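You operate a simulated robot arm through the tools that you are given. There is no shell and no other tool.

You run a simulated robot arm. Do the job below in one go: nothing can be reset, and whatever is moved stays where it is left.

JOB
Run about 250 cm of tube on line 1 at speed 6, stopping it yourself.
Fine: length dial OFF, speed set and counter zeroed before START; one start, no JOG; the switches and the air valve stay on.
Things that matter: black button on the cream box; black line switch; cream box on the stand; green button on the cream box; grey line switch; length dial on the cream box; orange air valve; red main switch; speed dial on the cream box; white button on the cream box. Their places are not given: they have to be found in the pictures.

It is judged by the outcome, as a careful person would: the job done as asked, and still so three seconds after it is handed in. It fails if anything else is knocked over, pushed out of place, dropped, spilled or broken.

ROBOT AND FRAMES
A 7-joint arm with a fingered hand, fixed in place. Base frame: the origin is at the foot of the arm, x ahead of it, y to its left, z up. Lengths are in m, angles in degrees, forces in N, time in s.
With the tool pointing down near the work surface it reaches from about 0.3 to 0.7 m from the base axis. Its first joint turns from -69.0 to 172.0 degrees. Payload 3.4 kg.
The tool frame sits at the grasp point between the pads (the TCP): z along the fingers, y along the line on which they close. The tips reach 0.025 m beyond it. The gripper opens to 0.088 m. The gripper's body begins 0.029 m behind the TCP. The gripper is a hand of 5 fingers: y runs from the thumb to the fingers, the wrist lies at [-0.013, -0.097, -0.162] in the tool frame, and closing takes about 1.5 s.
Orientation is that of the tool frame in the base frame, as [roll, pitch, yaw] about the fixed x, y, z axes, in that order (R = Rz(yaw) Ry(pitch) Rx(roll)). With the fingers straight down and the wrist toward the robot, the tool's x, y and z point along [0, 1, 0], [1, 0, 0] and [0, 0, -1] of the base frame.

CONTROLS
- The arm moves only by the tool nudge_tool. Its argument "plan" is text: rows parted by semicolons, each of 7 numbers parted by spaces: the shift along the tool's x, y, z in units of 500 mm (1.0 is 500 mm), then the turn, a rotation vector about the tool's x, y, z in units of 60 degrees (1.0 is 60 degrees), then the closure, from 0 (fully open) to 1 (shut). In form: dx dy dz wx wy wz jaw; .... A call has 1 to 20 rows; each row is the pose to reach, as a shift and turn from the pose commanded when the call began, along the tool's axes at that moment. A call with a number of a shift or a turn outside -1 to 1 is refused whole. Each row takes 0.2 s and may step no farther than 0.05 m and 8.6 degrees from the row before; otherwise, or with a gripper value out of range, the whole call is refused. A pose out of reach is approached as far as the arm can. The call stops where the force on the tool passes 40 N (or 10 N more than at its start, if that is more) or the arm is blocked; 0.2 s more then pass. Each finger travels about 0.153 m/s and halts on what it meets, pressing with about 26 N; the grip force reading is that of the motor and also rises with nothing between the fingers. The clock runs only during rows and for 0.2 s after the last one: add rows that repeat a pose to give the fingers time. It gives the time, the measured TCP pose, the force on the tool (base axes), the opening and the grip force at its end, in the units of the frame above (readings bear some noise), with the torque about the TCP (base axes, N m) and any sound that the robot's microphone picked up, and new pictures: "views" is both (left out), scene, wrist or none.
- Cameras (640 x 400 px; columns grow to the right, rows downward): "scene" is fixed at [0.4014, 0.4985, 1.4166]; the picture's right is [-0.96, -0.27, 0.00], its down [-0.14, 0.50, -0.85] and it looks along [0.23, -0.82, -0.52] (base axes); focal length 373 px, centre (320, 200). "wrist" rides on the gripper at [0.059, -0.079, -0.105] in the tool frame; the picture's right is [-0.73, 0.32, -0.61], its down [-0.62, -0.68, 0.38] and it looks along [-0.29, 0.66, 0.70] (tool axes); focal length 234 px, centre (320, 200).
- raise_lower(by): slides the trunk up (or, below 0, down) by that many m; the arm rides with it, the base frame stays. It gives what a move gives, with no picture.
- preshape(shape): the hand has 5 fingers and takes this shape, open, in about a second: jaw (thumb against the fingers, like two jaws); tri (thumb and two fingers); tip (a fingertip pinch); poke (one finger out to press); point (the index stretched); flat (the hand flat); cup (the hand cupped); fist (a fist). The gripper value then closes the fingers along that shape, each until it touches; the sizes above hold for jaw. It gives what a move gives, with no picture.
- point_at(camera, pixels): for up to 12 pixels [column, row] of the newest picture of that camera ("zoom" is the newest enlarged one), the place [x, y, z] in the base frame of the surface seen there, good to about 0.002 m. It takes no simulated time.
- enlarge(camera, box): a new picture of the part [left, top, right, bottom] of that camera's present view, enlarged. It takes no simulated time.
- close_job(): hands the job in; it is judged then, once.

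Open the gripper and draw the arm clear of the work before you hand the job in, unless the task says otherwise.

The tools are called after "Emit:" as a command line: name --argument value ..., lists and objects as JSON in quotes. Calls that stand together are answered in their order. nudge_tool: Moves the arm, as the interface text tells. Its arguments: {"type":"object","properties":{"plan":{"type":"string"},"views":{"type":"string","enum":["both","scene","wrist","none"]}},"required":["plan"]} The other tools are called the same way: raise_lower (by) slides the trunk up or down; preshape (shape) gives the hand a shape; point_at (camera, pixels) gives the place of the surface under pixels of a picture; enlarge (camera, box) takes an enlarged picture of a part of a camera's view; close_job () hands the job in.

At the start:

```text
time_s: 0.0
tool_pos: [0.5275, -0.1483, 1.1514]
tcp_rot: [180.0, 0.0, 89.8]
ft_force: [0.3, -0.2, 0.5]
torque: [0.0, -0.02, -0.02]
opening: 0.0876
grip_force: 0.1
shape: jaw
trunk travel left (down, up): [-0.6, 0.34]
```

scene: 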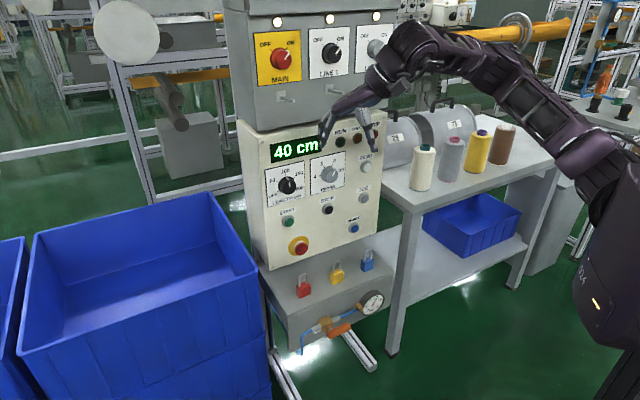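
wrist: 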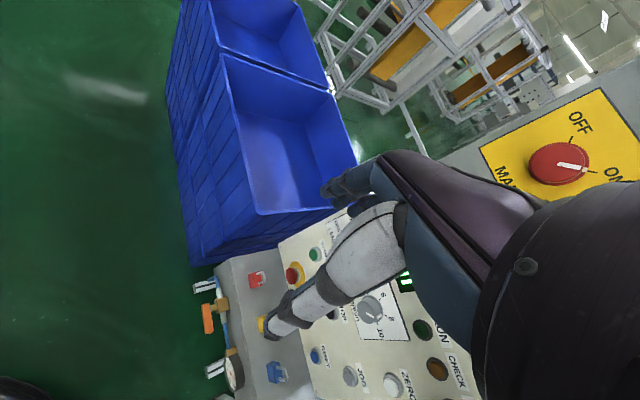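

The cream box shows "40 cm" near (295,148) in the scene picture. I take enlarged pictures of the panel to read its labels.

Emit:
enlarge --camera "scene" --box '[230, 110, 400, 270]'

Emit:
enlarge --camera "scene" --box '[220, 0, 420, 125]'

Emit:
enlarge --camera "scene" --box '[250, 250, 410, 370]'

Emit:
enlarge --camera "wrist" --box '[200, 200, 480, 400]'

```text
2.50 times, centred on (315, 190) of scene
```

zoom: 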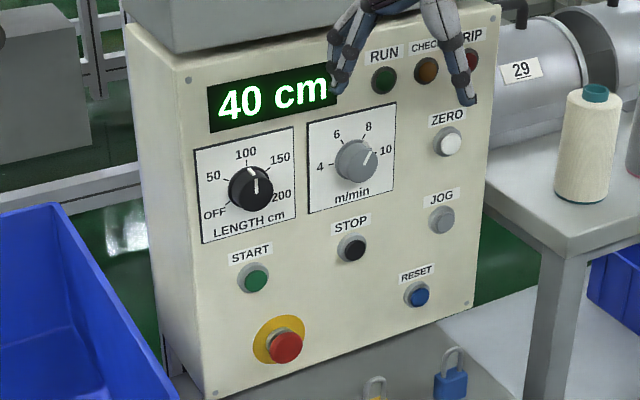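

```text
3.20 times, centred on (320, 62) of scene
```

zoom: 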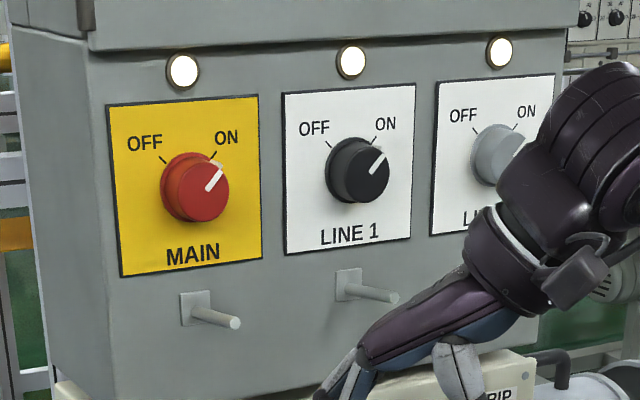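

```text
3.33 times, centred on (330, 310) of scene
```

zoom: 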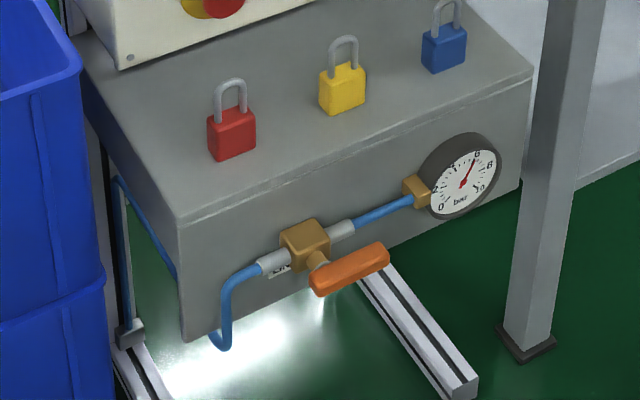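

```text
2.00 times, centred on (340, 300) of wrist
```

zoom: 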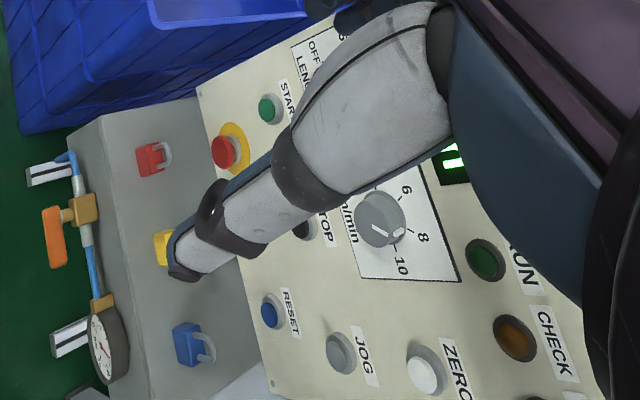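

Labels are legible: LENGTH dial points to about 100, the speed dial to between 8 and 10, the counter reads 40 cm. I measure the places of panel features in the scene picture.

Emit:
point_at --camera "scene" --pixels '[[288, 185], [330, 174], [288, 221], [327, 209], [365, 167], [363, 197], [353, 228], [298, 246], [250, 135], [263, 266], [376, 231], [310, 230]]'

Emit:
point_at --camera "scene" --pixels '[[282, 58], [331, 53], [375, 48], [285, 100], [334, 91], [336, 330], [303, 283], [337, 270], [368, 260], [371, 302], [317, 187], [270, 205]]'

Emit:
enlarge --camera "scene" --box '[255, 150, 351, 210]'

```text
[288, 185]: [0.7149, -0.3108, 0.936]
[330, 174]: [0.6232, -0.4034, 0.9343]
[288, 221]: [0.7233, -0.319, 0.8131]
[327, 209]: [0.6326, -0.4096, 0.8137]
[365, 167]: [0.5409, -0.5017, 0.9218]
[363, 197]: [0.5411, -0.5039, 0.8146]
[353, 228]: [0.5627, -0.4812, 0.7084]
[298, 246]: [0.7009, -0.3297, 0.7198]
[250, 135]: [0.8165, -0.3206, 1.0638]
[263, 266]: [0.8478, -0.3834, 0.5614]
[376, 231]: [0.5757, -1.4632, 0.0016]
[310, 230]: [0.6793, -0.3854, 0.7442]
```

```text
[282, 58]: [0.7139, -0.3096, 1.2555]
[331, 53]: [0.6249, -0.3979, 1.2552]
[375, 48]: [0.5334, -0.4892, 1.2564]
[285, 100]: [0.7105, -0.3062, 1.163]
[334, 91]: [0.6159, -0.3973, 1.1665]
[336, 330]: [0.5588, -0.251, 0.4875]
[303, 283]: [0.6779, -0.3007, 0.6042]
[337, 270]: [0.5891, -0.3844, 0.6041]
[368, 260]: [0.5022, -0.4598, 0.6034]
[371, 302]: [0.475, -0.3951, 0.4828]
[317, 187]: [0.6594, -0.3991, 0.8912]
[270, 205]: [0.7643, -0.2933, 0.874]
```

```text
6.67 times, centred on (303, 180) of scene
```

zoom: 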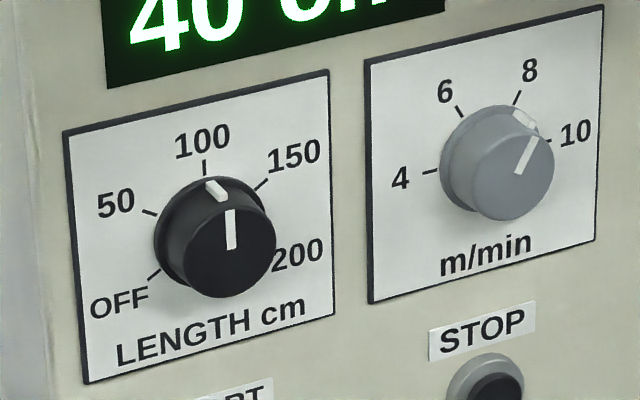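

The panel is vertical, with outward normal about (-0.71, 0.71, 0). The LENGTH dial points at 100 (to OFF about -120°) and the speed dial at about 8 (to 6 about -60°). I first yaw the tool to face the panel, leaving the TCP in place.

Emit:
nudge_tool --plan "0 0 0 0 0 0.125 0; 0 0 0 0 0 0.25 0; 0 0 0 0 0 0.375 0; 0 0 0 0 0 0.5 0; 0 0 0 0 0 0.625 0; 0 0 0 0 0 0.75 0; 0 0 0 0 0 0.75 0" --views "scene"

```text
time_s: 1.6
tool_pos: [0.5276, -0.1486, 1.1517]
tcp_rot: [-179.9, -0.1, 44.9]
ft_force: [-0.4, -0.8, -0.8]
torque: [0.01, 0.03, 0.01]
opening: 0.0876
grip_force: 0.1
shape: jaw
trunk travel left (down, up): [-0.6, 0.34]
```

scene: 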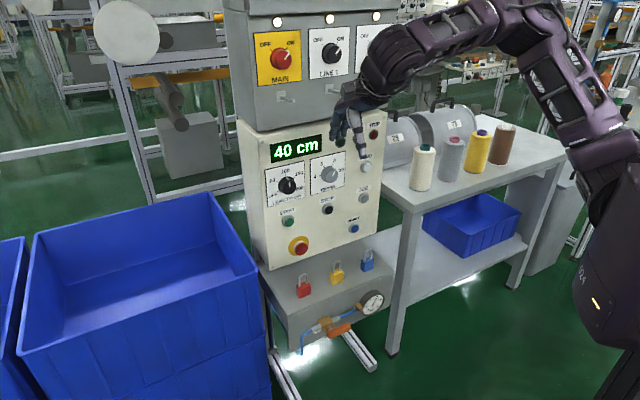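

The yaw is right and the hand is about 0.27 m off the panel. I pitch the fingers up to point at the panel in two steps.

Emit:
nudge_tool --plan "0 0 0 -0.125 0 0 0; 0 0 0 -0.25 0 0 0; 0 0 0 -0.375 0 0 0; 0 0 0 -0.5 0 0 0; 0 0 0 -0.625 0 0 0; 0 0 0 -0.75 0 0 0; 0 0 0 -0.75 0 0 0" --views "none"

Emit:
nudge_tool --plan "0 0 0 -0.125 0 0 0; 0 0 0 -0.25 0 0 0; 0 0 0 -0.375 0 0 0; 0 0 0 -0.5 0 0 0; 0 0 0 -0.625 0 0 0; 0 0 0 -0.75 0 0 0; 0 0 0 -0.75 0 0 0" --views "both"

```text
time_s: 3.2
tool_pos: [0.5176, -0.1126, 1.1805]
tcp_rot: [136.1, -0.1, 45.7]
ft_force: [0.3, -0.2, 0.4]
torque: [-0.02, -0.02, 0.02]
opening: 0.0876
grip_force: 0.1
shape: jaw
out of reach, approached as far as the arm can: row 6, 7
trunk travel left (down, up): [-0.6, 0.34]
```

```text
time_s: 3.9
tool_pos: [0.4729, -0.0907, 1.1471]
tcp_rot: [132.7, 1.5, 43.3]
ft_force: [-0.4, -0.2, 0.3]
torque: [-0.02, 0.02, -0.03]
opening: 0.0877
grip_force: 0.1
shape: jaw
out of reach, approached as far as the arm can: row 1, 2, 3
trunk travel left (down, up): [-0.6, 0.34]
stopped in row 3: the arm was blocked; the commanded pose is now the measured one
```

scene: 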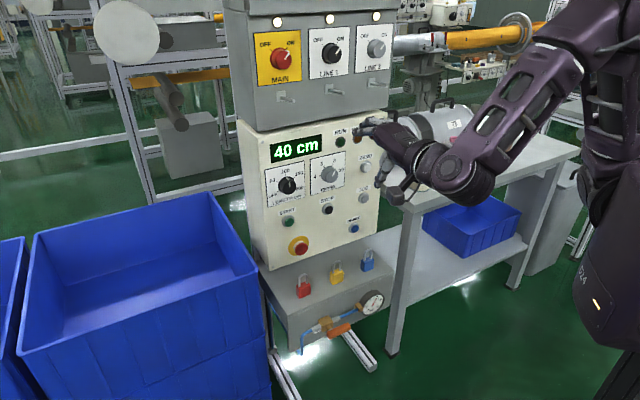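
wrist: 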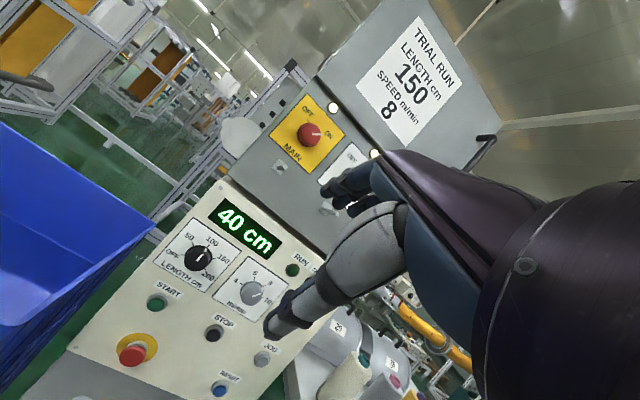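

The hand stopped at about 47° of pitch, likely a joint limit with the wrist near the body. I measure where the shoulder, elbow and wrist are in the scene picture to choose a better posture.

Emit:
point_at --camera "scene" --pixels '[[610, 30], [625, 130], [560, 75], [520, 115], [465, 180], [430, 160], [590, 10], [600, 280], [385, 135], [390, 185]]'

Emit:
enlarge --camera "scene" --box '[340, 0, 640, 220]'

```text
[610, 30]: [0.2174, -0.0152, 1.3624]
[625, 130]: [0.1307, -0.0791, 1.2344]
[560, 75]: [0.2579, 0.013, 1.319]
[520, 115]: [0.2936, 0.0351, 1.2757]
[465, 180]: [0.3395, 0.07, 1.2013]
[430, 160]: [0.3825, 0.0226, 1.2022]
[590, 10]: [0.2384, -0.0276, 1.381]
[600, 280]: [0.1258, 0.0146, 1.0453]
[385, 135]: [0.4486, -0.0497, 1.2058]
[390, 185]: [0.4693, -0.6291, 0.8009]
```

```text
1.82 times, centred on (490, 110) of scene
```

zoom: 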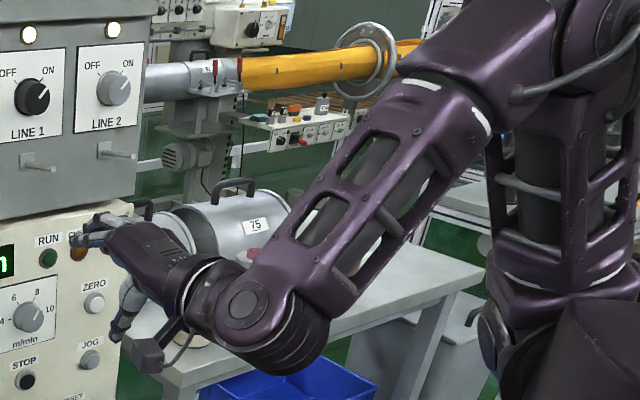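

The forearm slopes down about 45° and the wrist is at its extension limit. Extending forward and up should flatten the forearm, so I move 0.15 m forward and 0.05 m up (still about 0.17 m off the panel), then pitch on.

Emit:
nudge_tool --plan "0 0.07 0.038 0 0 0 0; 0 0.14 0.076 0 0 0 0; 0 0.21 0.115 0 0 0 0; 0 0.277 0.153 0 0 0 0; 0 0.277 0.153 -0.125 0 0 0; 0 0.277 0.153 -0.25 0 0 0; 0 0.277 0.153 -0.375 0 0 0; 0 0.277 0.153 -0.5 0 0 0; 0 0.277 0.153 -0.625 0 0 0; 0 0.277 0.153 -0.75 0 0 0" --views "scene"

```text
time_s: 6.1
tool_pos: [0.7213, -0.2077, 1.3053]
tcp_rot: [89.8, 0.9, 42.3]
ft_force: [0.8, -0.2, 0.6]
torque: [0.02, -0.04, -0.01]
opening: 0.0878
grip_force: 0.0
shape: jaw
out of reach, approached as far as the arm can: row 1, 2, 3, 4, 5, 6, 7, 8, 9, 10
trunk travel left (down, up): [-0.6, 0.34]
```

scene: 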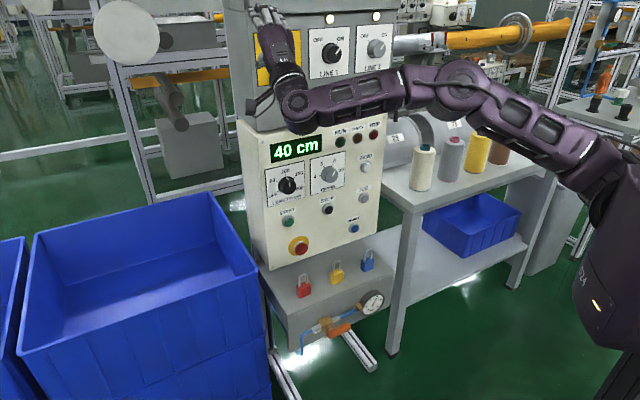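

The tool is now horizontal but ended close to the MAIN switch, so before anything else I check clearance between the fingers (near (265,15)) and the enclosure.

Emit:
enlarge --camera "scene" --box '[220, 0, 420, 150]'

Emit:
enlarge --camera "wrist" --box '[0, 0, 640, 400]'

Emit:
point_at --camera "scene" --pixels '[[253, 13], [261, 8], [272, 12], [281, 22], [251, 105], [270, 70], [295, 100], [295, 122], [350, 90], [294, 101], [345, 91]]'

```text
2.67 times, centred on (320, 75) of scene
```

zoom: 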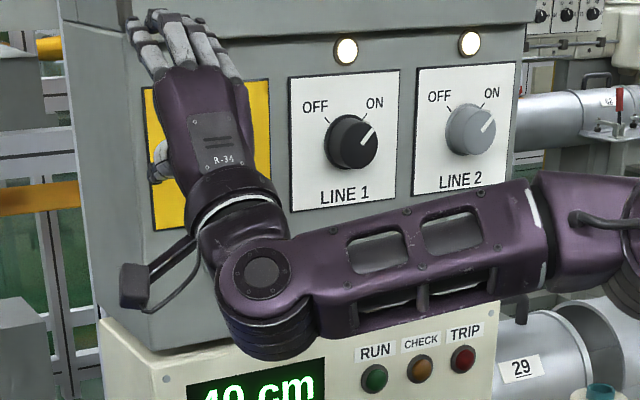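

```text
1.00 times, centred on (320, 200) of wrist (not enlarged: the box is as wide or as high as the picture)
```

zoom: 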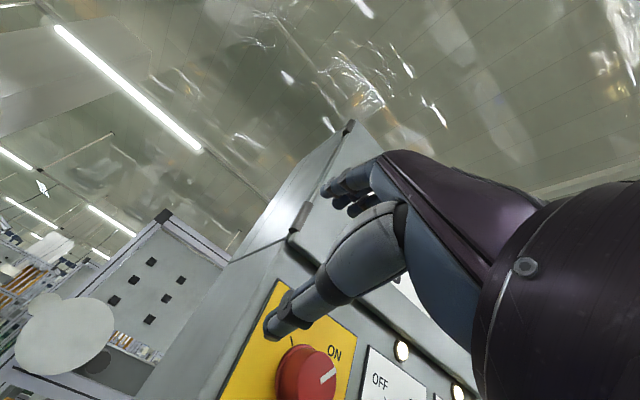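

```text
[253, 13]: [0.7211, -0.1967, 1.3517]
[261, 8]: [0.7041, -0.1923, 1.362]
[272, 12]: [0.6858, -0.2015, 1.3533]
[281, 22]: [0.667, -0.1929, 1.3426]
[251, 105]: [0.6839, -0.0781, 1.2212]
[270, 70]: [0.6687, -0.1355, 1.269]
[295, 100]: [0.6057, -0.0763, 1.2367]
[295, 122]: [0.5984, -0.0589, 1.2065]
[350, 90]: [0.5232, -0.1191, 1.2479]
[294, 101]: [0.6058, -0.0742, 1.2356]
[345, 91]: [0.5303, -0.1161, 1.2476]
```

The hand is about 0.077 m left of the switch column and a few cm off the face, so a straight descent should be clear. I check the blue bin's corner near (210,195) and (265,265) first.

Emit:
point_at --camera "scene" --pixels '[[210, 193], [258, 268], [20, 350], [35, 235], [268, 350], [400, 200], [410, 205], [520, 380], [560, 160]]'

```text
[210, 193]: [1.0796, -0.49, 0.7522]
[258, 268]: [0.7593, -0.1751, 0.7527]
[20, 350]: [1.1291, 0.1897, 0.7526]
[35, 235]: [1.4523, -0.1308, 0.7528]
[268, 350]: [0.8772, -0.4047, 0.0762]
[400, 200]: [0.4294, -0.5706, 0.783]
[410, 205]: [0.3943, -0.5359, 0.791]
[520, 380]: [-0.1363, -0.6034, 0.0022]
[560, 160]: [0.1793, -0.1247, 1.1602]
```

The bin's nearest corner is at (0.759, -0.175, 0.753), clear of the hand's descent down to TCP z of about 0.93. I lower the trunk 0.36 m.

Emit:
raise_lower --by -0.36

```text
time_s: 9.6
tool_pos: [0.7188, -0.2118, 0.9451]
tcp_rot: [90.0, 0.6, 42.1]
ft_force: [0.2, 0.2, 0.6]
torque: [-0.03, -0.01, 0.0]
opening: 0.0879
grip_force: 0.0
shape: jaw
trunk travel left (down, up): [-0.24, 0.7]
```

Lowered. I issue a zero-shift row to see whether the commanded pose equals the measured one, with pictures.

Emit:
nudge_tool --plan "0 0 0 0 0 0 0" --views "both"

```text
time_s: 10.0
tool_pos: [0.7203, -0.2131, 0.9449]
tcp_rot: [90.0, 0.8, 42.1]
ft_force: [-0.4, 0.2, 0.0]
torque: [0.0, 0.03, -0.02]
opening: 0.0879
grip_force: 0.1
shape: jaw
trunk travel left (down, up): [-0.24, 0.7]
```

scene: 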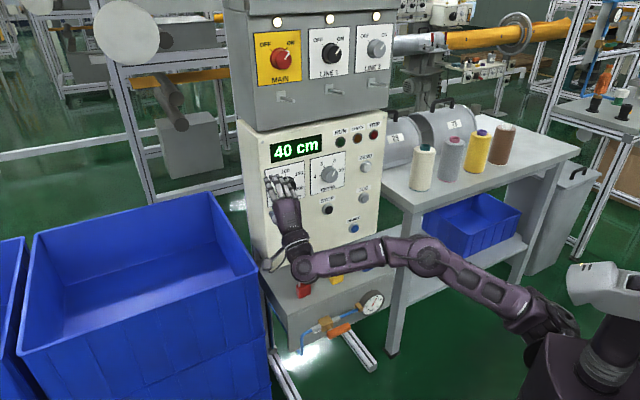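
wrist: 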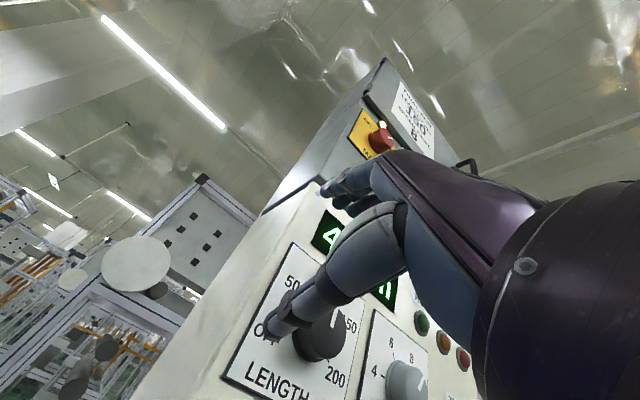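

Commanded equals measured now. I correct the yaw by +2.9° and slide 0.073 m right and 0.018 m down so the hand is centred before the LENGTH dial, keeping the standoff.

Emit:
nudge_tool --plan "-0.05 -0.012 0 0 0.024 0.006 0; -0.1 -0.024 0 0 0.048 0.013 0; -0.146 -0.036 0 0 0.048 0.013 0; -0.146 -0.036 0 0 0.048 0.013 0" --views "both"

```text
time_s: 11.0
tool_pos: [0.7065, -0.2307, 0.9636]
tcp_rot: [91.4, -0.5, 44.3]
ft_force: [-0.1, 0.2, 1.0]
torque: [-0.02, -0.05, -0.02]
opening: 0.0879
grip_force: 0.0
shape: jaw
out of reach, approached as far as the arm can: row 1, 2, 3, 4
trunk travel left (down, up): [-0.24, 0.7]
```

scene: 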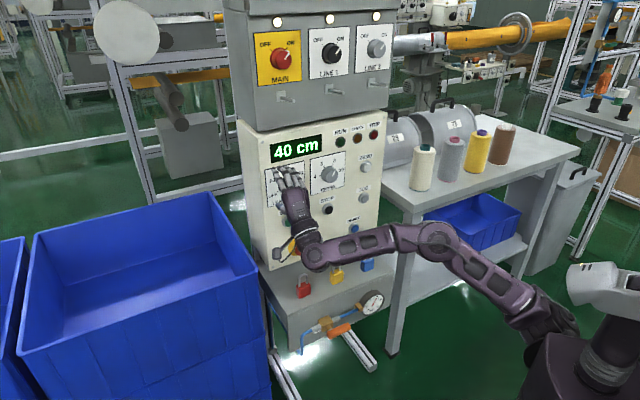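
wrist: 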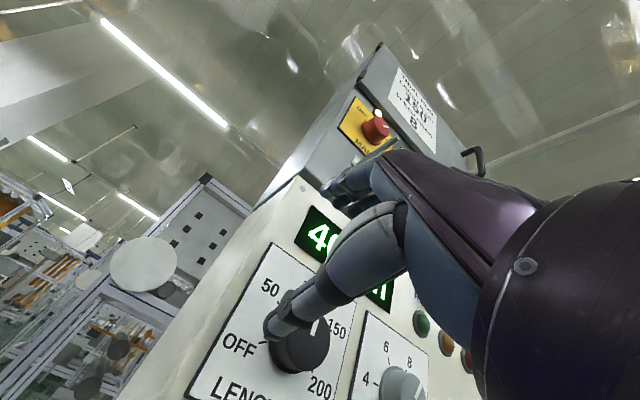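

The upright hand is at a wrist limit; a better posture has the wrist to the right of the TCP, in line with the forearm. I roll the tool -60° about its axis in place (about 4 cm off the knob faces) and look.

Emit:
nudge_tool --plan "-0.146 -0.036 -0.02 0 0 -0.125 0; -0.146 -0.036 -0.04 0 0 -0.25 0; -0.146 -0.036 -0.04 0 0 -0.375 0; -0.146 -0.036 -0.04 0 0 -0.5 0; -0.146 -0.036 -0.04 0 0 -0.625 0; -0.146 -0.036 -0.04 0 0 -0.75 0; -0.146 -0.036 -0.04 0 0 -0.875 0; -0.146 -0.036 -0.04 0 0 -1 0" --views "both"

```text
refused: row 1 steps farther than a row can; nothing moved
```

I wrongly repeated the slide in that plan; I resend with only the roll and a 2 cm back-off.

Emit:
nudge_tool --plan "0 0 -0.02 0 0 -0.125 0; 0 0 -0.04 0 0 -0.25 0; 0 0 -0.04 0 0 -0.375 0; 0 0 -0.04 0 0 -0.5 0; 0 0 -0.04 0 0 -0.625 0; 0 0 -0.04 0 0 -0.75 0; 0 0 -0.04 0 0 -0.875 0; 0 0 -0.04 0 0 -1 0" --views "both"

```text
time_s: 12.8
tool_pos: [0.6922, -0.2017, 0.9789]
tcp_rot: [91.4, 52.7, 45.6]
ft_force: [0.1, -0.2, -0.6]
torque: [-0.05, -0.02, 0.0]
opening: 0.0882
grip_force: 0.0
shape: jaw
out of reach, approached as far as the arm can: row 1, 2, 3, 4, 5, 6, 7, 8
trunk travel left (down, up): [-0.24, 0.7]
```

scene: 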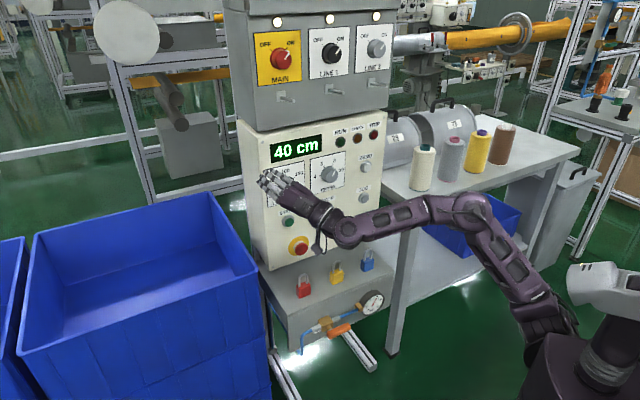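
wrist: 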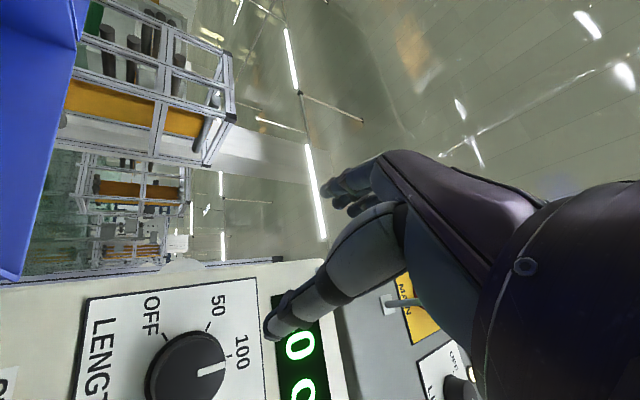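

The measured TCP lags the commanded one by about 8 cm. I hold the commanded pose a few rows to see whether the arm converges.

Emit:
nudge_tool --plan "0 0 0 0 0 0 0; 0 0 0 0 0 0 0; 0 0 0 0 0 0 0; 0 0 0 0 0 0 0" --views "none"

```text
time_s: 13.8
tool_pos: [0.6932, -0.2018, 0.9804]
tcp_rot: [91.5, 52.7, 45.6]
ft_force: [0.3, -0.5, 0.6]
torque: [0.05, 0.04, 0.03]
opening: 0.0881
grip_force: 0.1
shape: jaw
trunk travel left (down, up): [-0.24, 0.7]
```

Commanded pose now coincides with the measured one. I roll another -37° to bring the wrist fully to the right side.

Emit:
nudge_tool --plan "0 0 0 0 0 -0.125 0; 0 0 0 0 0 -0.25 0; 0 0 0 0 0 -0.375 0; 0 0 0 0 0 -0.5 0; 0 0 0 0 0 -0.62 0; 0 0 0 0 0 -0.62 0" --views "scene"

```text
time_s: 15.2
tool_pos: [0.6915, -0.201, 0.9763]
tcp_rot: [150.5, 89.2, 105.0]
ft_force: [0.4, 0.1, 0.3]
torque: [0.0, 0.0, -0.01]
opening: 0.0881
grip_force: 0.1
shape: jaw
trunk travel left (down, up): [-0.24, 0.7]
```

scene: 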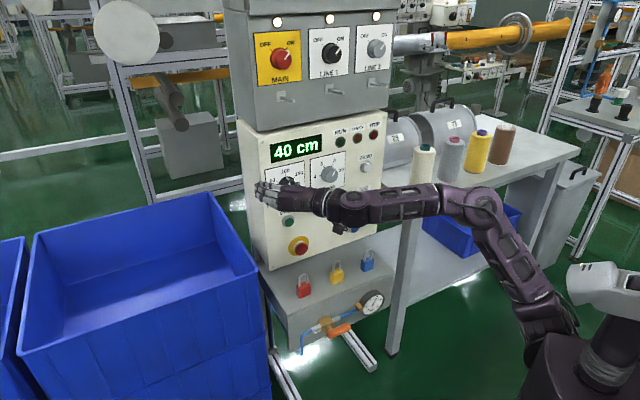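

The hand now lines up with the forearm and the pose is reachable. I slide 6.1 cm right and 4.9 cm down to centre on the LENGTH dial, still 7 cm off it.

Emit:
nudge_tool --plan "0.033 -0.04 0 0 0 0 0; 0.066 -0.08 0 0 0 0 0; 0.098 -0.123 0 0 0 0 0; 0.098 -0.123 0 0 0 0 0; 0.098 -0.123 0 0 0 0 0" --views "both"

```text
time_s: 16.4
tool_pos: [0.6474, -0.245, 0.9311]
tcp_rot: [170.8, 89.3, 125.4]
ft_force: [0.1, -0.1, -0.3]
torque: [0.0, 0.0, 0.03]
opening: 0.0879
grip_force: 0.0
shape: jaw
trunk travel left (down, up): [-0.24, 0.7]
```

scene: 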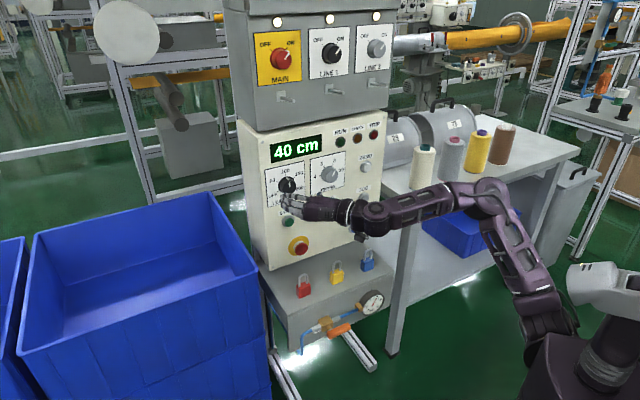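
wrist: 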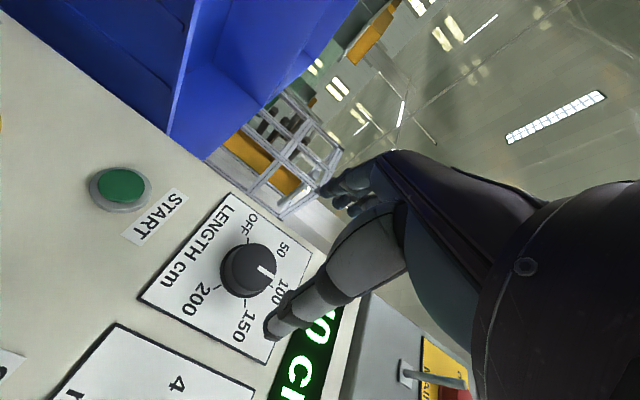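

Well centred. The wrist view shows the LENGTH knob at about (248,270); I enlarge and measure its face, and the visible START button.

Emit:
enlarge --camera "wrist" --box '[150, 190, 350, 315]'

Emit:
point_at --camera "wrist" --pixels '[[248, 270], [222, 265], [247, 244], [275, 275], [250, 297], [232, 286], [262, 252], [120, 185], [215, 310], [180, 275]]'

```text
3.20 times, centred on (250, 252) of wrist
```

zoom: 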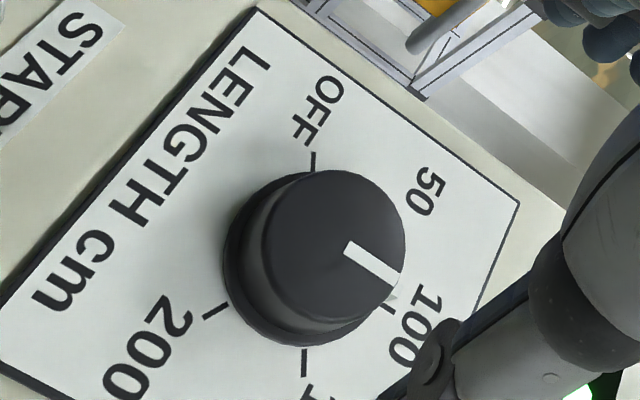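

```text
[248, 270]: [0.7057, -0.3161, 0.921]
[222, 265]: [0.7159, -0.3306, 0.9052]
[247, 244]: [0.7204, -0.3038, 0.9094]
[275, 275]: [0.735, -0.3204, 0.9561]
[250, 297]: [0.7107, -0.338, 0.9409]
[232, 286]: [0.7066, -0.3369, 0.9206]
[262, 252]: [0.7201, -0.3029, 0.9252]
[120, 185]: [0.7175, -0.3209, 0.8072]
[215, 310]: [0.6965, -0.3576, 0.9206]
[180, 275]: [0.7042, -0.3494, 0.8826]
```

I take more precise readings of the knob's face centre (zoom about (333,245)) and rim.

Emit:
point_at --camera "zoom" --pixels '[[333, 245], [400, 240], [345, 176], [268, 245], [330, 312], [350, 245], [395, 275], [230, 300], [420, 300], [220, 180]]'

```text
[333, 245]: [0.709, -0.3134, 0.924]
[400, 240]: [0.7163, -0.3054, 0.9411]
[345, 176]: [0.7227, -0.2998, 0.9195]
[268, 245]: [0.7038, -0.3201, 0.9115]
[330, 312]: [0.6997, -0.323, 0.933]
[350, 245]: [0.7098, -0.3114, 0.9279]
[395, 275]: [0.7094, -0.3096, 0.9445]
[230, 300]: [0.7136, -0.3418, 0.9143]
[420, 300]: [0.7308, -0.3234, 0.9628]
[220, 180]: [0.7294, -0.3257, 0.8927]
```

The knob face centre is (0.711, -0.312, 0.926), radius about 18 mm, height 23 mm over the panel. Before grasping I test the roll range in free air: -60° from here.

Emit:
nudge_tool --plan "0.01 -0.005 0 0 0 -0.125 0; 0.01 -0.005 0 0 0 -0.25 0; 0.01 -0.005 0 0 0 -0.375 0; 0.01 -0.005 0 0 0 -0.5 0; 0.01 -0.005 0 0 0 -0.625 0; 0.01 -0.005 0 0 0 -0.75 0; 0.01 -0.005 0 0 0 -0.875 0; 0.01 -0.005 0 0 0 -1 0; 0.01 -0.005 0 0 0 -1 0" --views "scene"

```text
time_s: 18.4
tool_pos: [0.4658, -0.1162, 0.7059]
tcp_rot: [-89.6, 33.1, -135.3]
ft_force: [-0.4, 0.5, -0.4]
torque: [0.04, 0.01, 0.0]
opening: 0.0881
grip_force: 0.2
shape: jaw
out of reach, approached as far as the arm can: row 1, 2, 3, 4, 5, 6, 7, 8, 9
trunk travel left (down, up): [-0.24, 0.7]
```

scene: 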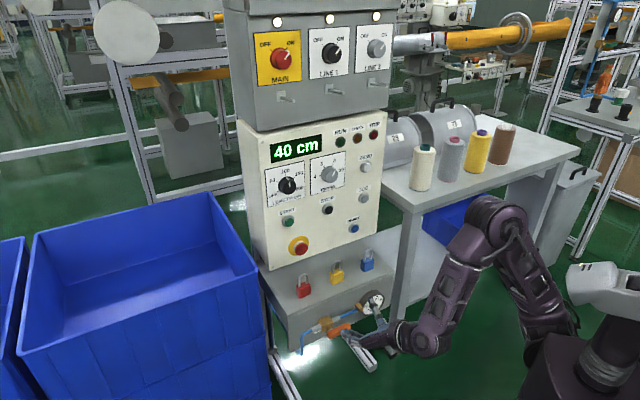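

A negative roll from here is out of reach and the arm swung down to (0.466, -0.116, 0.706), touching nothing. I return to the pose before the LENGTH dial, rolling back +57° on the way.

Emit:
nudge_tool --plan "-0.039 -0.042 0.045 0 0 0.119 0; -0.077 -0.084 0.09 0 0 0.238 0; -0.116 -0.126 0.135 0 0 0.356 0; -0.154 -0.169 0.18 0 0 0.475 0; -0.193 -0.211 0.225 0 0 0.594 0; -0.231 -0.253 0.27 0 0 0.713 0; -0.27 -0.295 0.315 0 0 0.831 0; -0.309 -0.337 0.36 0 0 0.95 0; -0.309 -0.337 0.36 0 0 0.95 0; -0.309 -0.337 0.36 0 0 0.95 0" --views "both"

```text
time_s: 20.6
tool_pos: [0.6132, -0.2185, 0.9372]
tcp_rot: [56.8, 89.6, 11.3]
ft_force: [0.0, -0.1, -0.3]
torque: [-0.01, 0.04, 0.0]
opening: 0.0883
grip_force: 0.0
shape: jaw
trunk travel left (down, up): [-0.24, 0.7]
```

scene: 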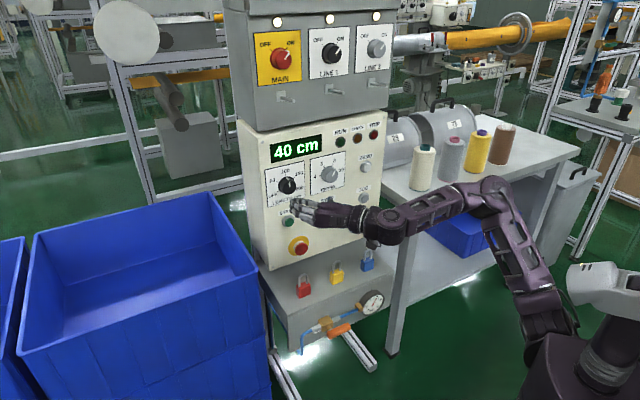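
wrist: 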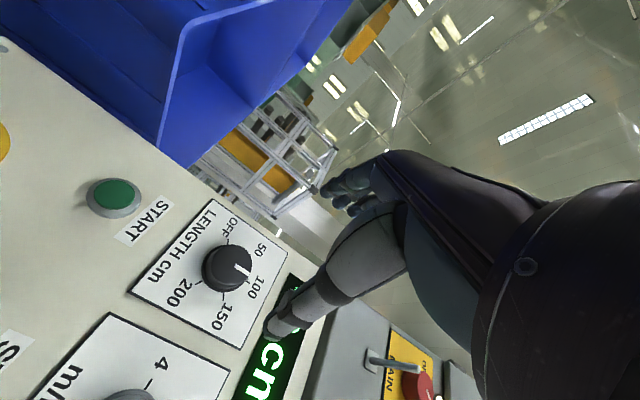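

Back in front of the dial. I test positive roll here: +37.5°.

Emit:
nudge_tool --plan "0 0 0 0 0 0.125 0; 0 0 0 0 0 0.25 0; 0 0 0 0 0 0.375 0; 0 0 0 0 0 0.5 0; 0 0 0 0 0 0.625 0; 0 0 0 0 0 0.625 0" --views "none"

```text
time_s: 22.0
tool_pos: [0.6072, -0.1924, 0.959]
tcp_rot: [90.9, 52.2, 44.4]
ft_force: [-0.2, -0.3, 0.1]
torque: [-0.03, -0.05, -0.03]
opening: 0.0882
grip_force: 0.0
shape: jaw
out of reach, approached as far as the arm can: row 3, 4, 5, 6
trunk travel left (down, up): [-0.24, 0.7]
```

Positive roll saturates past about +20° at this spot. A lower shoulder should tilt the forearm up and favour this direction, so I lower the trunk by 0.1 m.

Emit:
raise_lower --by -0.1

```text
time_s: 23.4
tool_pos: [0.6064, -0.1931, 0.8587]
tcp_rot: [91.0, 52.5, 44.5]
ft_force: [0.4, 0.5, 0.3]
torque: [0.04, 0.02, 0.0]
opening: 0.0881
grip_force: 0.2
shape: jaw
trunk travel left (down, up): [-0.14, 0.8]
```

Now I move up 6.7 cm, 1 cm right and 11 cm forward to a close standoff before the LENGTH dial.

Emit:
nudge_tool --plan "-0.04 0.022 0.04 0 0 0 0; -0.08 0.044 0.09 0 0 0 0; -0.118 0.066 0.13 0 0 0 0; -0.118 0.066 0.18 0 0 0 0; -0.118 0.066 0.22 0 0 0 0; -0.118 0.066 0.22 0 0 0 0" --views "both"

```text
time_s: 24.8
tool_pos: [0.6612, -0.2648, 0.9248]
tcp_rot: [91.5, 52.6, 45.1]
ft_force: [0.0, -0.1, -0.7]
torque: [-0.03, 0.0, 0.02]
opening: 0.0879
grip_force: 0.0
shape: jaw
out of reach, approached as far as the arm can: row 4, 5, 6
trunk travel left (down, up): [-0.14, 0.8]
```

scene: 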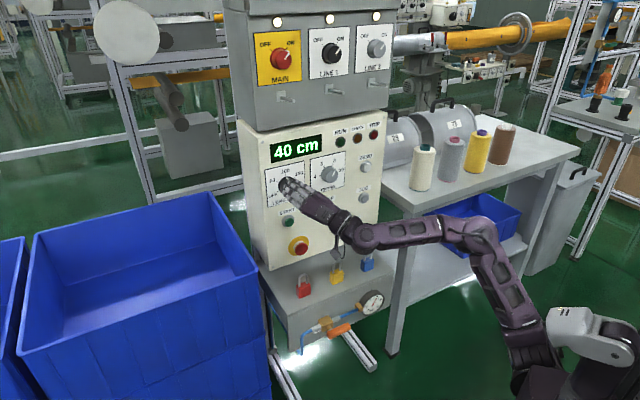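
wrist: 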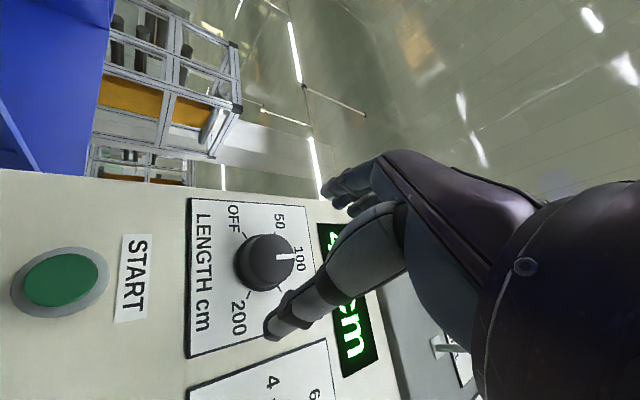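

The pose stopped about 2 cm short in the forward direction. I measure the arm's joints to understand which posture limits it.

Emit:
point_at --camera "scene" --pixels '[[520, 385], [510, 330], [490, 280], [485, 235], [450, 228], [410, 233], [360, 237], [340, 222], [320, 207], [590, 335], [300, 195]]'

Emit:
enlarge --camera "scene" --box '[280, 160, 640, 400]'

```text
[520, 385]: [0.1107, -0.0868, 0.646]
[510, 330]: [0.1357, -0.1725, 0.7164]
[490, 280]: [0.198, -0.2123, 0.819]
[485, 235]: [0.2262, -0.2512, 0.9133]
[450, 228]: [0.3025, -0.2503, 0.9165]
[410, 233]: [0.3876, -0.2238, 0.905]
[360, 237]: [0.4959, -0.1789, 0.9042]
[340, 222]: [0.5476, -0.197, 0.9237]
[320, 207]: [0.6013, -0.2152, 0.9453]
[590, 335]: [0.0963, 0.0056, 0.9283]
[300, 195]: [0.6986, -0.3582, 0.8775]
```

```text
1.67 times, centred on (460, 280) of scene
```

zoom: 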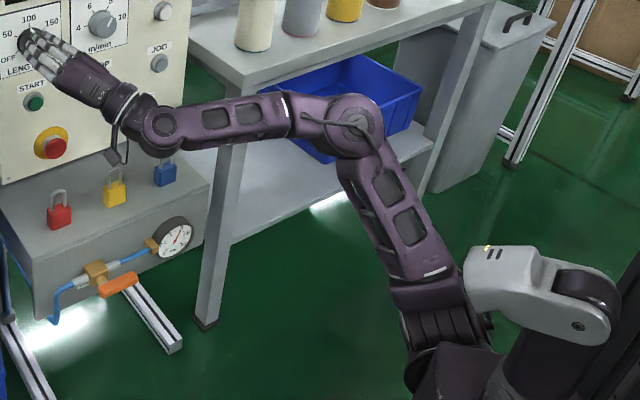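

The elbow is swung out to the right (0.23, -0.27), so the forearm points +16° while the tool needs -45°. I retreat 0.15 m and roll back, to reconfigure the elbow in free space.

Emit:
nudge_tool --plan "0 0 -0.08 0 0 0 0; 0 0 -0.16 0 0 -0.12 0; 0 0 -0.24 0 0 -0.24 0; 0 0 -0.3 0 0 -0.36 0; 0 0 -0.3 0 0 -0.48 0; 0 0 -0.3 0 0 -0.6 0; 0 0 -0.3 0 0 -0.6 0" --views "scene"

```text
time_s: 26.4
tool_pos: [0.558, -0.1558, 0.9273]
tcp_rot: [112.3, 88.4, 66.2]
ft_force: [0.1, 0.4, -0.3]
torque: [0.02, 0.01, 0.01]
opening: 0.0879
grip_force: 0.1
shape: jaw
trunk travel left (down, up): [-0.14, 0.8]
```

scene: 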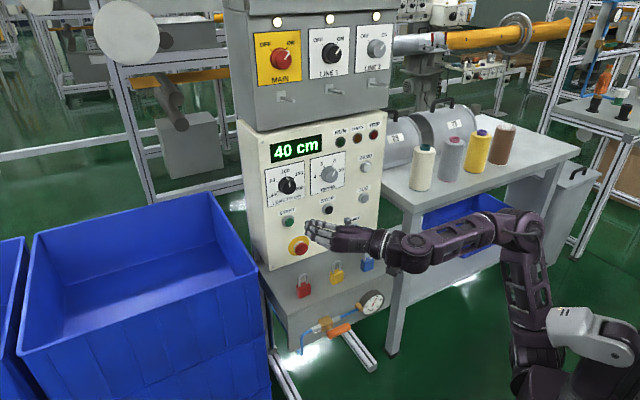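

Reached, tool facing the panel with the wrist on the right. I now yaw the tool 45° further right in place to drive the elbow leftward.

Emit:
nudge_tool --plan "0 0 0 0.125 0 0 0; 0 0 0 0.25 0 0 0; 0 0 0 0.375 0 0 0; 0 0 0 0.5 0 0 0; 0 0 0 0.625 0 0 0; 0 0 0 0.75 0 0 0; 0 0 0 0.75 0 0 0" --views "scene"

```text
time_s: 28.0
tool_pos: [0.5545, -0.1652, 0.9102]
tcp_rot: [146.6, 87.8, 60.7]
ft_force: [0.1, 0.0, -0.6]
torque: [0.0, 0.0, -0.05]
opening: 0.088
grip_force: 0.0
shape: jaw
out of reach, approached as far as the arm can: row 4, 5, 6, 7
trunk travel left (down, up): [-0.14, 0.8]
```

scene: 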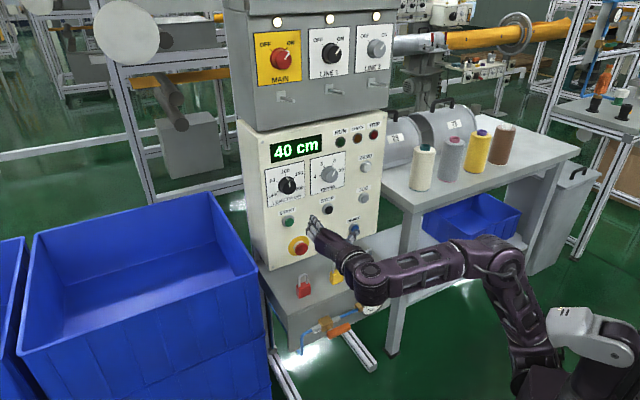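

The tool reached azimuth -86°. I yaw back to -45° and move forward toward the dial height to see whether the elbow stays better placed.

Emit:
nudge_tool --plan "0 0 0 -0.125 0 0 0; 0 0 0 -0.25 0 0 0; 0 0 0 -0.375 0 0 0; 0 0 0 -0.5 0 0 0; 0 0 0 -0.625 0 0 0; 0 0 0 -0.69 0 0 0; 0 0 0 -0.69 0 0 0" --views "scene"

```text
time_s: 29.6
tool_pos: [0.5538, -0.1645, 0.9116]
tcp_rot: [107.3, 87.9, 63.1]
ft_force: [-0.1, 0.2, 0.6]
torque: [-0.02, 0.0, -0.03]
opening: 0.0879
grip_force: 0.0
shape: jaw
trunk travel left (down, up): [-0.14, 0.8]
```

scene: 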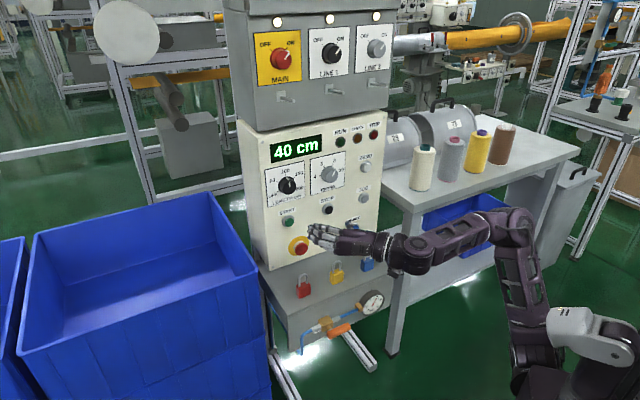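

Same posture as before. I test a small negative roll of -15° here to locate that limit.

Emit:
nudge_tool --plan "0 0 0 0 0 -0.125 0; 0 0 0 0 0 -0.25 0; 0 0 0 0 0 -0.25 0" --views "none"

```text
time_s: 30.4
tool_pos: [0.5338, -0.136, 0.8528]
tcp_rot: [-92.1, 77.3, -136.4]
ft_force: [0.3, 0.1, -0.4]
torque: [0.04, 0.0, -0.01]
opening: 0.088
grip_force: 0.1
shape: jaw
out of reach, approached as far as the arm can: row 1, 2, 3
trunk travel left (down, up): [-0.14, 0.8]
```

The limit couples roll with height: negative rolls want a higher shoulder. I raise the trunk by 0.1 m, back to the earlier height.

Emit:
raise_lower --by 0.1

Emit:
nudge_tool --plan "0.013 0.003 0.06 0 0 0.11 0; 0.026 0.006 0.12 0 0 0.22 0; 0.053 0.012 0.2 0 0 0.22 0; 0.053 0.012 0.3 0 0 0.22 0; 0.053 0.012 0.4 0 0 0.22 0; 0.053 0.012 0.4 0 0 0.22 0" --views "both"

```text
time_s: 31.7
tool_pos: [0.5339, -0.137, 0.9521]
tcp_rot: [-92.4, 77.4, -136.5]
ft_force: [-0.9, -0.9, -0.2]
torque: [-0.01, 0.02, 0.01]
opening: 0.0879
grip_force: 0.1
shape: jaw
trunk travel left (down, up): [-0.24, 0.7]
```

```text
time_s: 33.1
tool_pos: [0.6772, -0.2754, 0.9242]
tcp_rot: [125.1, 89.3, 80.8]
ft_force: [0.8, 0.5, 0.5]
torque: [0.01, 0.04, 0.02]
opening: 0.088
grip_force: 0.1
shape: jaw
trunk travel left (down, up): [-0.24, 0.7]
```

scene: 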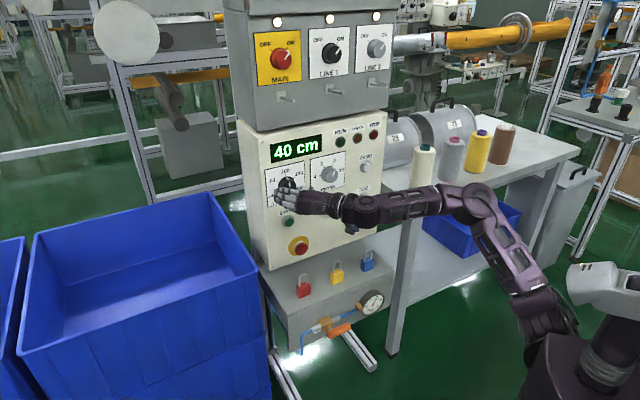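
wrist: 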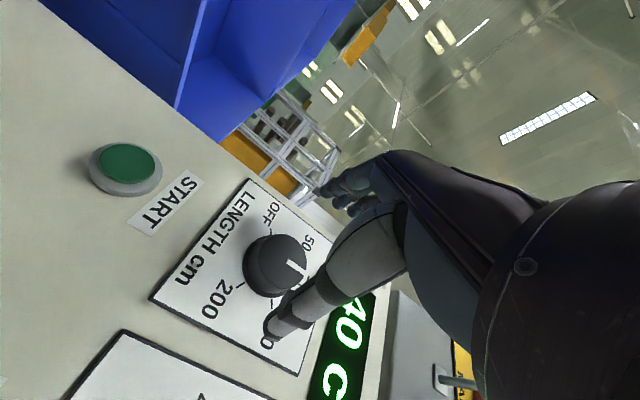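

Right in front of the knob at 2–3 cm tip clearance, reachable. I test +37.5° roll here.

Emit:
nudge_tool --plan "0 0 0 0 0 0.125 0; 0 0 0 0 0 0.25 0; 0 0 0 0 0 0.375 0; 0 0 0 0 0 0.5 0; 0 0 0 0 0 0.625 0; 0 0 0 0 0 0.625 0" --views "none"

```text
time_s: 34.5
tool_pos: [0.6749, -0.2866, 0.9207]
tcp_rot: [103.0, 68.5, 60.6]
ft_force: [-0.1, -0.2, -0.6]
torque: [-0.03, -0.01, 0.0]
opening: 0.0877
grip_force: 0.2
shape: jaw
out of reach, approached as far as the arm can: row 2, 3, 4, 5, 6
trunk travel left (down, up): [-0.24, 0.7]
```

At this height positive roll is limited to about +20°. I'll try a higher trunk for a negative roll range: back off 10 cm and undo the roll first.

Emit:
nudge_tool --plan "0 0 -0.08 0 0 -0.12 0; 0 0 -0.16 0 0 -0.24 0; 0 0 -0.2 0 0 -0.36 0; 0 0 -0.2 0 0 -0.36 0" --views "none"

Emit:
raise_lower --by 0.18

```text
time_s: 35.5
tool_pos: [0.6013, -0.2219, 0.9286]
tcp_rot: [-172.1, 85.2, 146.2]
ft_force: [0.2, -1.0, 0.5]
torque: [0.05, 0.02, -0.03]
opening: 0.088
grip_force: 0.0
shape: jaw
trunk travel left (down, up): [-0.24, 0.7]
```

```text
time_s: 37.5
tool_pos: [0.6012, -0.2201, 1.1092]
tcp_rot: [-173.1, 85.2, 145.3]
ft_force: [0.2, -0.2, 0.5]
torque: [-0.02, 0.0, 0.02]
opening: 0.088
grip_force: 0.0
shape: jaw
trunk travel left (down, up): [-0.42, 0.52]
```

Now I bring the hand down 0.18 m relative to the shoulder while rolling -30°, at about 11 cm from the panel.

Emit:
nudge_tool --plan "0.08 0 0 0 0 -0.1 0; 0.16 0 0 0 0 -0.2 0; 0.24 0 0 0 0 -0.3 0; 0.32 0 0 0 0 -0.4 0; 0.366 0 0 0 0 -0.5 0; 0.366 0 0 0 0 -0.5 0" --views "both"

```text
time_s: 38.9
tool_pos: [0.5837, -0.1905, 0.9085]
tcp_rot: [-99.1, 59.3, -139.5]
ft_force: [-0.1, -0.4, -0.1]
torque: [-0.05, 0.0, 0.0]
opening: 0.0883
grip_force: 0.1
shape: jaw
out of reach, approached as far as the arm can: row 4, 5, 6
trunk travel left (down, up): [-0.42, 0.52]
```

scene: 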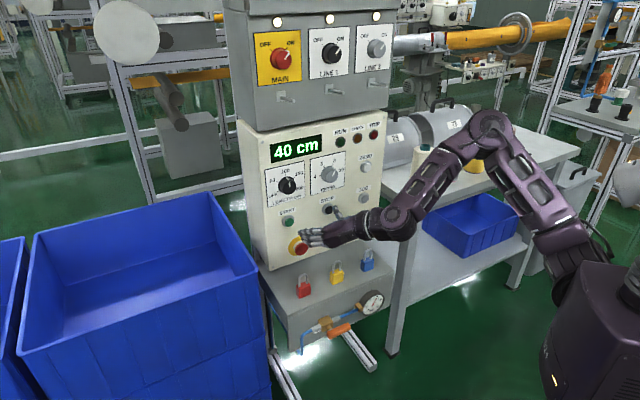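
wrist: 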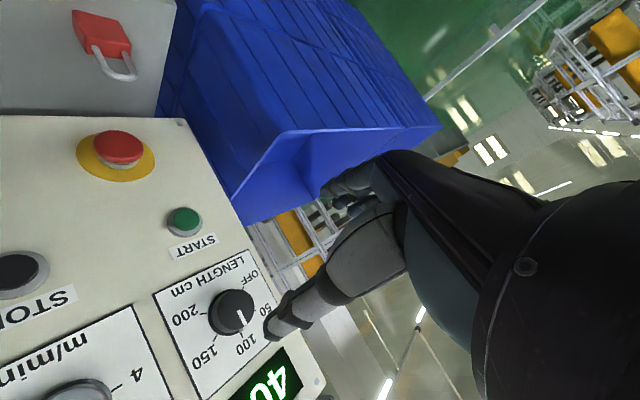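

Roll is now about -31° with a small drift. I move to the close standoff before the knob with this roll to see how reachable it is there.

Emit:
nudge_tool --plan "-0.034 -0.011 0.06 0 0 0 0; -0.034 -0.011 0.12 0 0 0 0; -0.034 -0.011 0.18 0 0 0 0; -0.034 -0.011 0.256 0 0 0 0; -0.034 -0.011 0.256 0 0 0 0" --views "none"

```text
time_s: 40.1
tool_pos: [0.6807, -0.252, 0.8662]
tcp_rot: [-97.9, 61.5, -138.3]
ft_force: [-0.3, -0.4, 0.0]
torque: [0.04, 0.0, 0.01]
opening: 0.0879
grip_force: 0.1
shape: jaw
out of reach, approached as far as the arm can: row 1, 2, 3, 4, 5
trunk travel left (down, up): [-0.42, 0.52]
```

The hand sank 6 cm, so this roll wants a trunk about 6–7 cm higher. I raise it by 0.07 m, recentre, and probe the positive range from there.

Emit:
raise_lower --by 0.07

Emit:
nudge_tool --plan "0.03 -0.03 0 0 0 0 0; 0.03 -0.03 0 0 0 0 0; 0.03 -0.03 0 0 0 0.1 0; 0.03 -0.03 0 0 0 0.2 0; 0.03 -0.03 0 0 0 0.3 0; 0.03 -0.03 0 0 0 0.4 0; 0.03 -0.03 0 0 0 0.5 0; 0.03 -0.03 0 0 0 0.6 0; 0.03 -0.03 0 0 0 0.7 0; 0.03 -0.03 0 0 0 0.7 0" --views "scene"

```text
time_s: 41.2
tool_pos: [0.681, -0.2519, 0.9354]
tcp_rot: [-97.8, 61.6, -138.2]
ft_force: [0.8, -0.9, 0.3]
torque: [-0.01, -0.04, -0.02]
opening: 0.088
grip_force: 0.2
shape: jaw
trunk travel left (down, up): [-0.49, 0.45]
```

```text
time_s: 43.4
tool_pos: [0.5772, -0.3929, 1.0082]
tcp_rot: [141.3, 72.4, 100.3]
ft_force: [0.6, 0.7, -0.9]
torque: [-0.01, 0.03, -0.03]
opening: 0.0879
grip_force: 0.1
shape: jaw
out of reach, approached as far as the arm can: row 3, 4, 5, 6, 7, 8, 9, 10
trunk travel left (down, up): [-0.49, 0.45]
```

scene: 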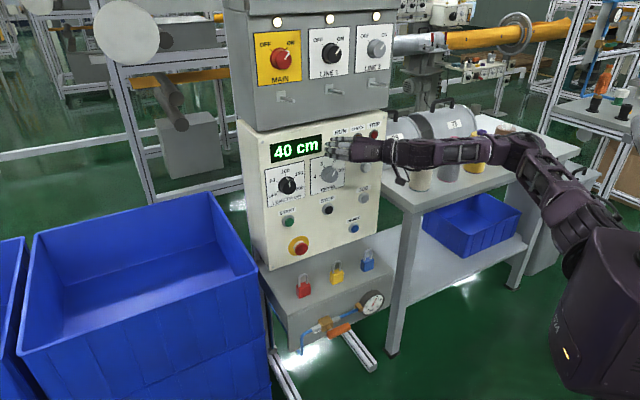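

The arm drifted toward the speed dial and near the bobbins, touching nothing. I back straight off 15 cm from the panel.

Emit:
nudge_tool --plan "0 0 -0.08 0 0 0 0; 0 0 -0.16 0 0 0 0; 0 0 -0.24 0 0 0 0; 0 0 -0.32 0 0 0 0; 0 0 -0.32 0 0 0 0" --views "scene"

```text
time_s: 44.6
tool_pos: [0.4556, -0.2894, 1.0442]
tcp_rot: [140.0, 71.0, 99.6]
ft_force: [0.3, 0.6, 0.7]
torque: [0.02, -0.03, -0.03]
opening: 0.088
grip_force: 0.1
shape: jaw
out of reach, approached as far as the arm can: row 3, 4, 5
trunk travel left (down, up): [-0.49, 0.45]
```

scene: 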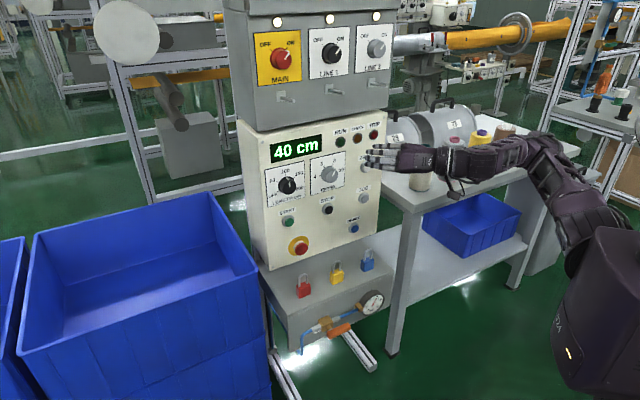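

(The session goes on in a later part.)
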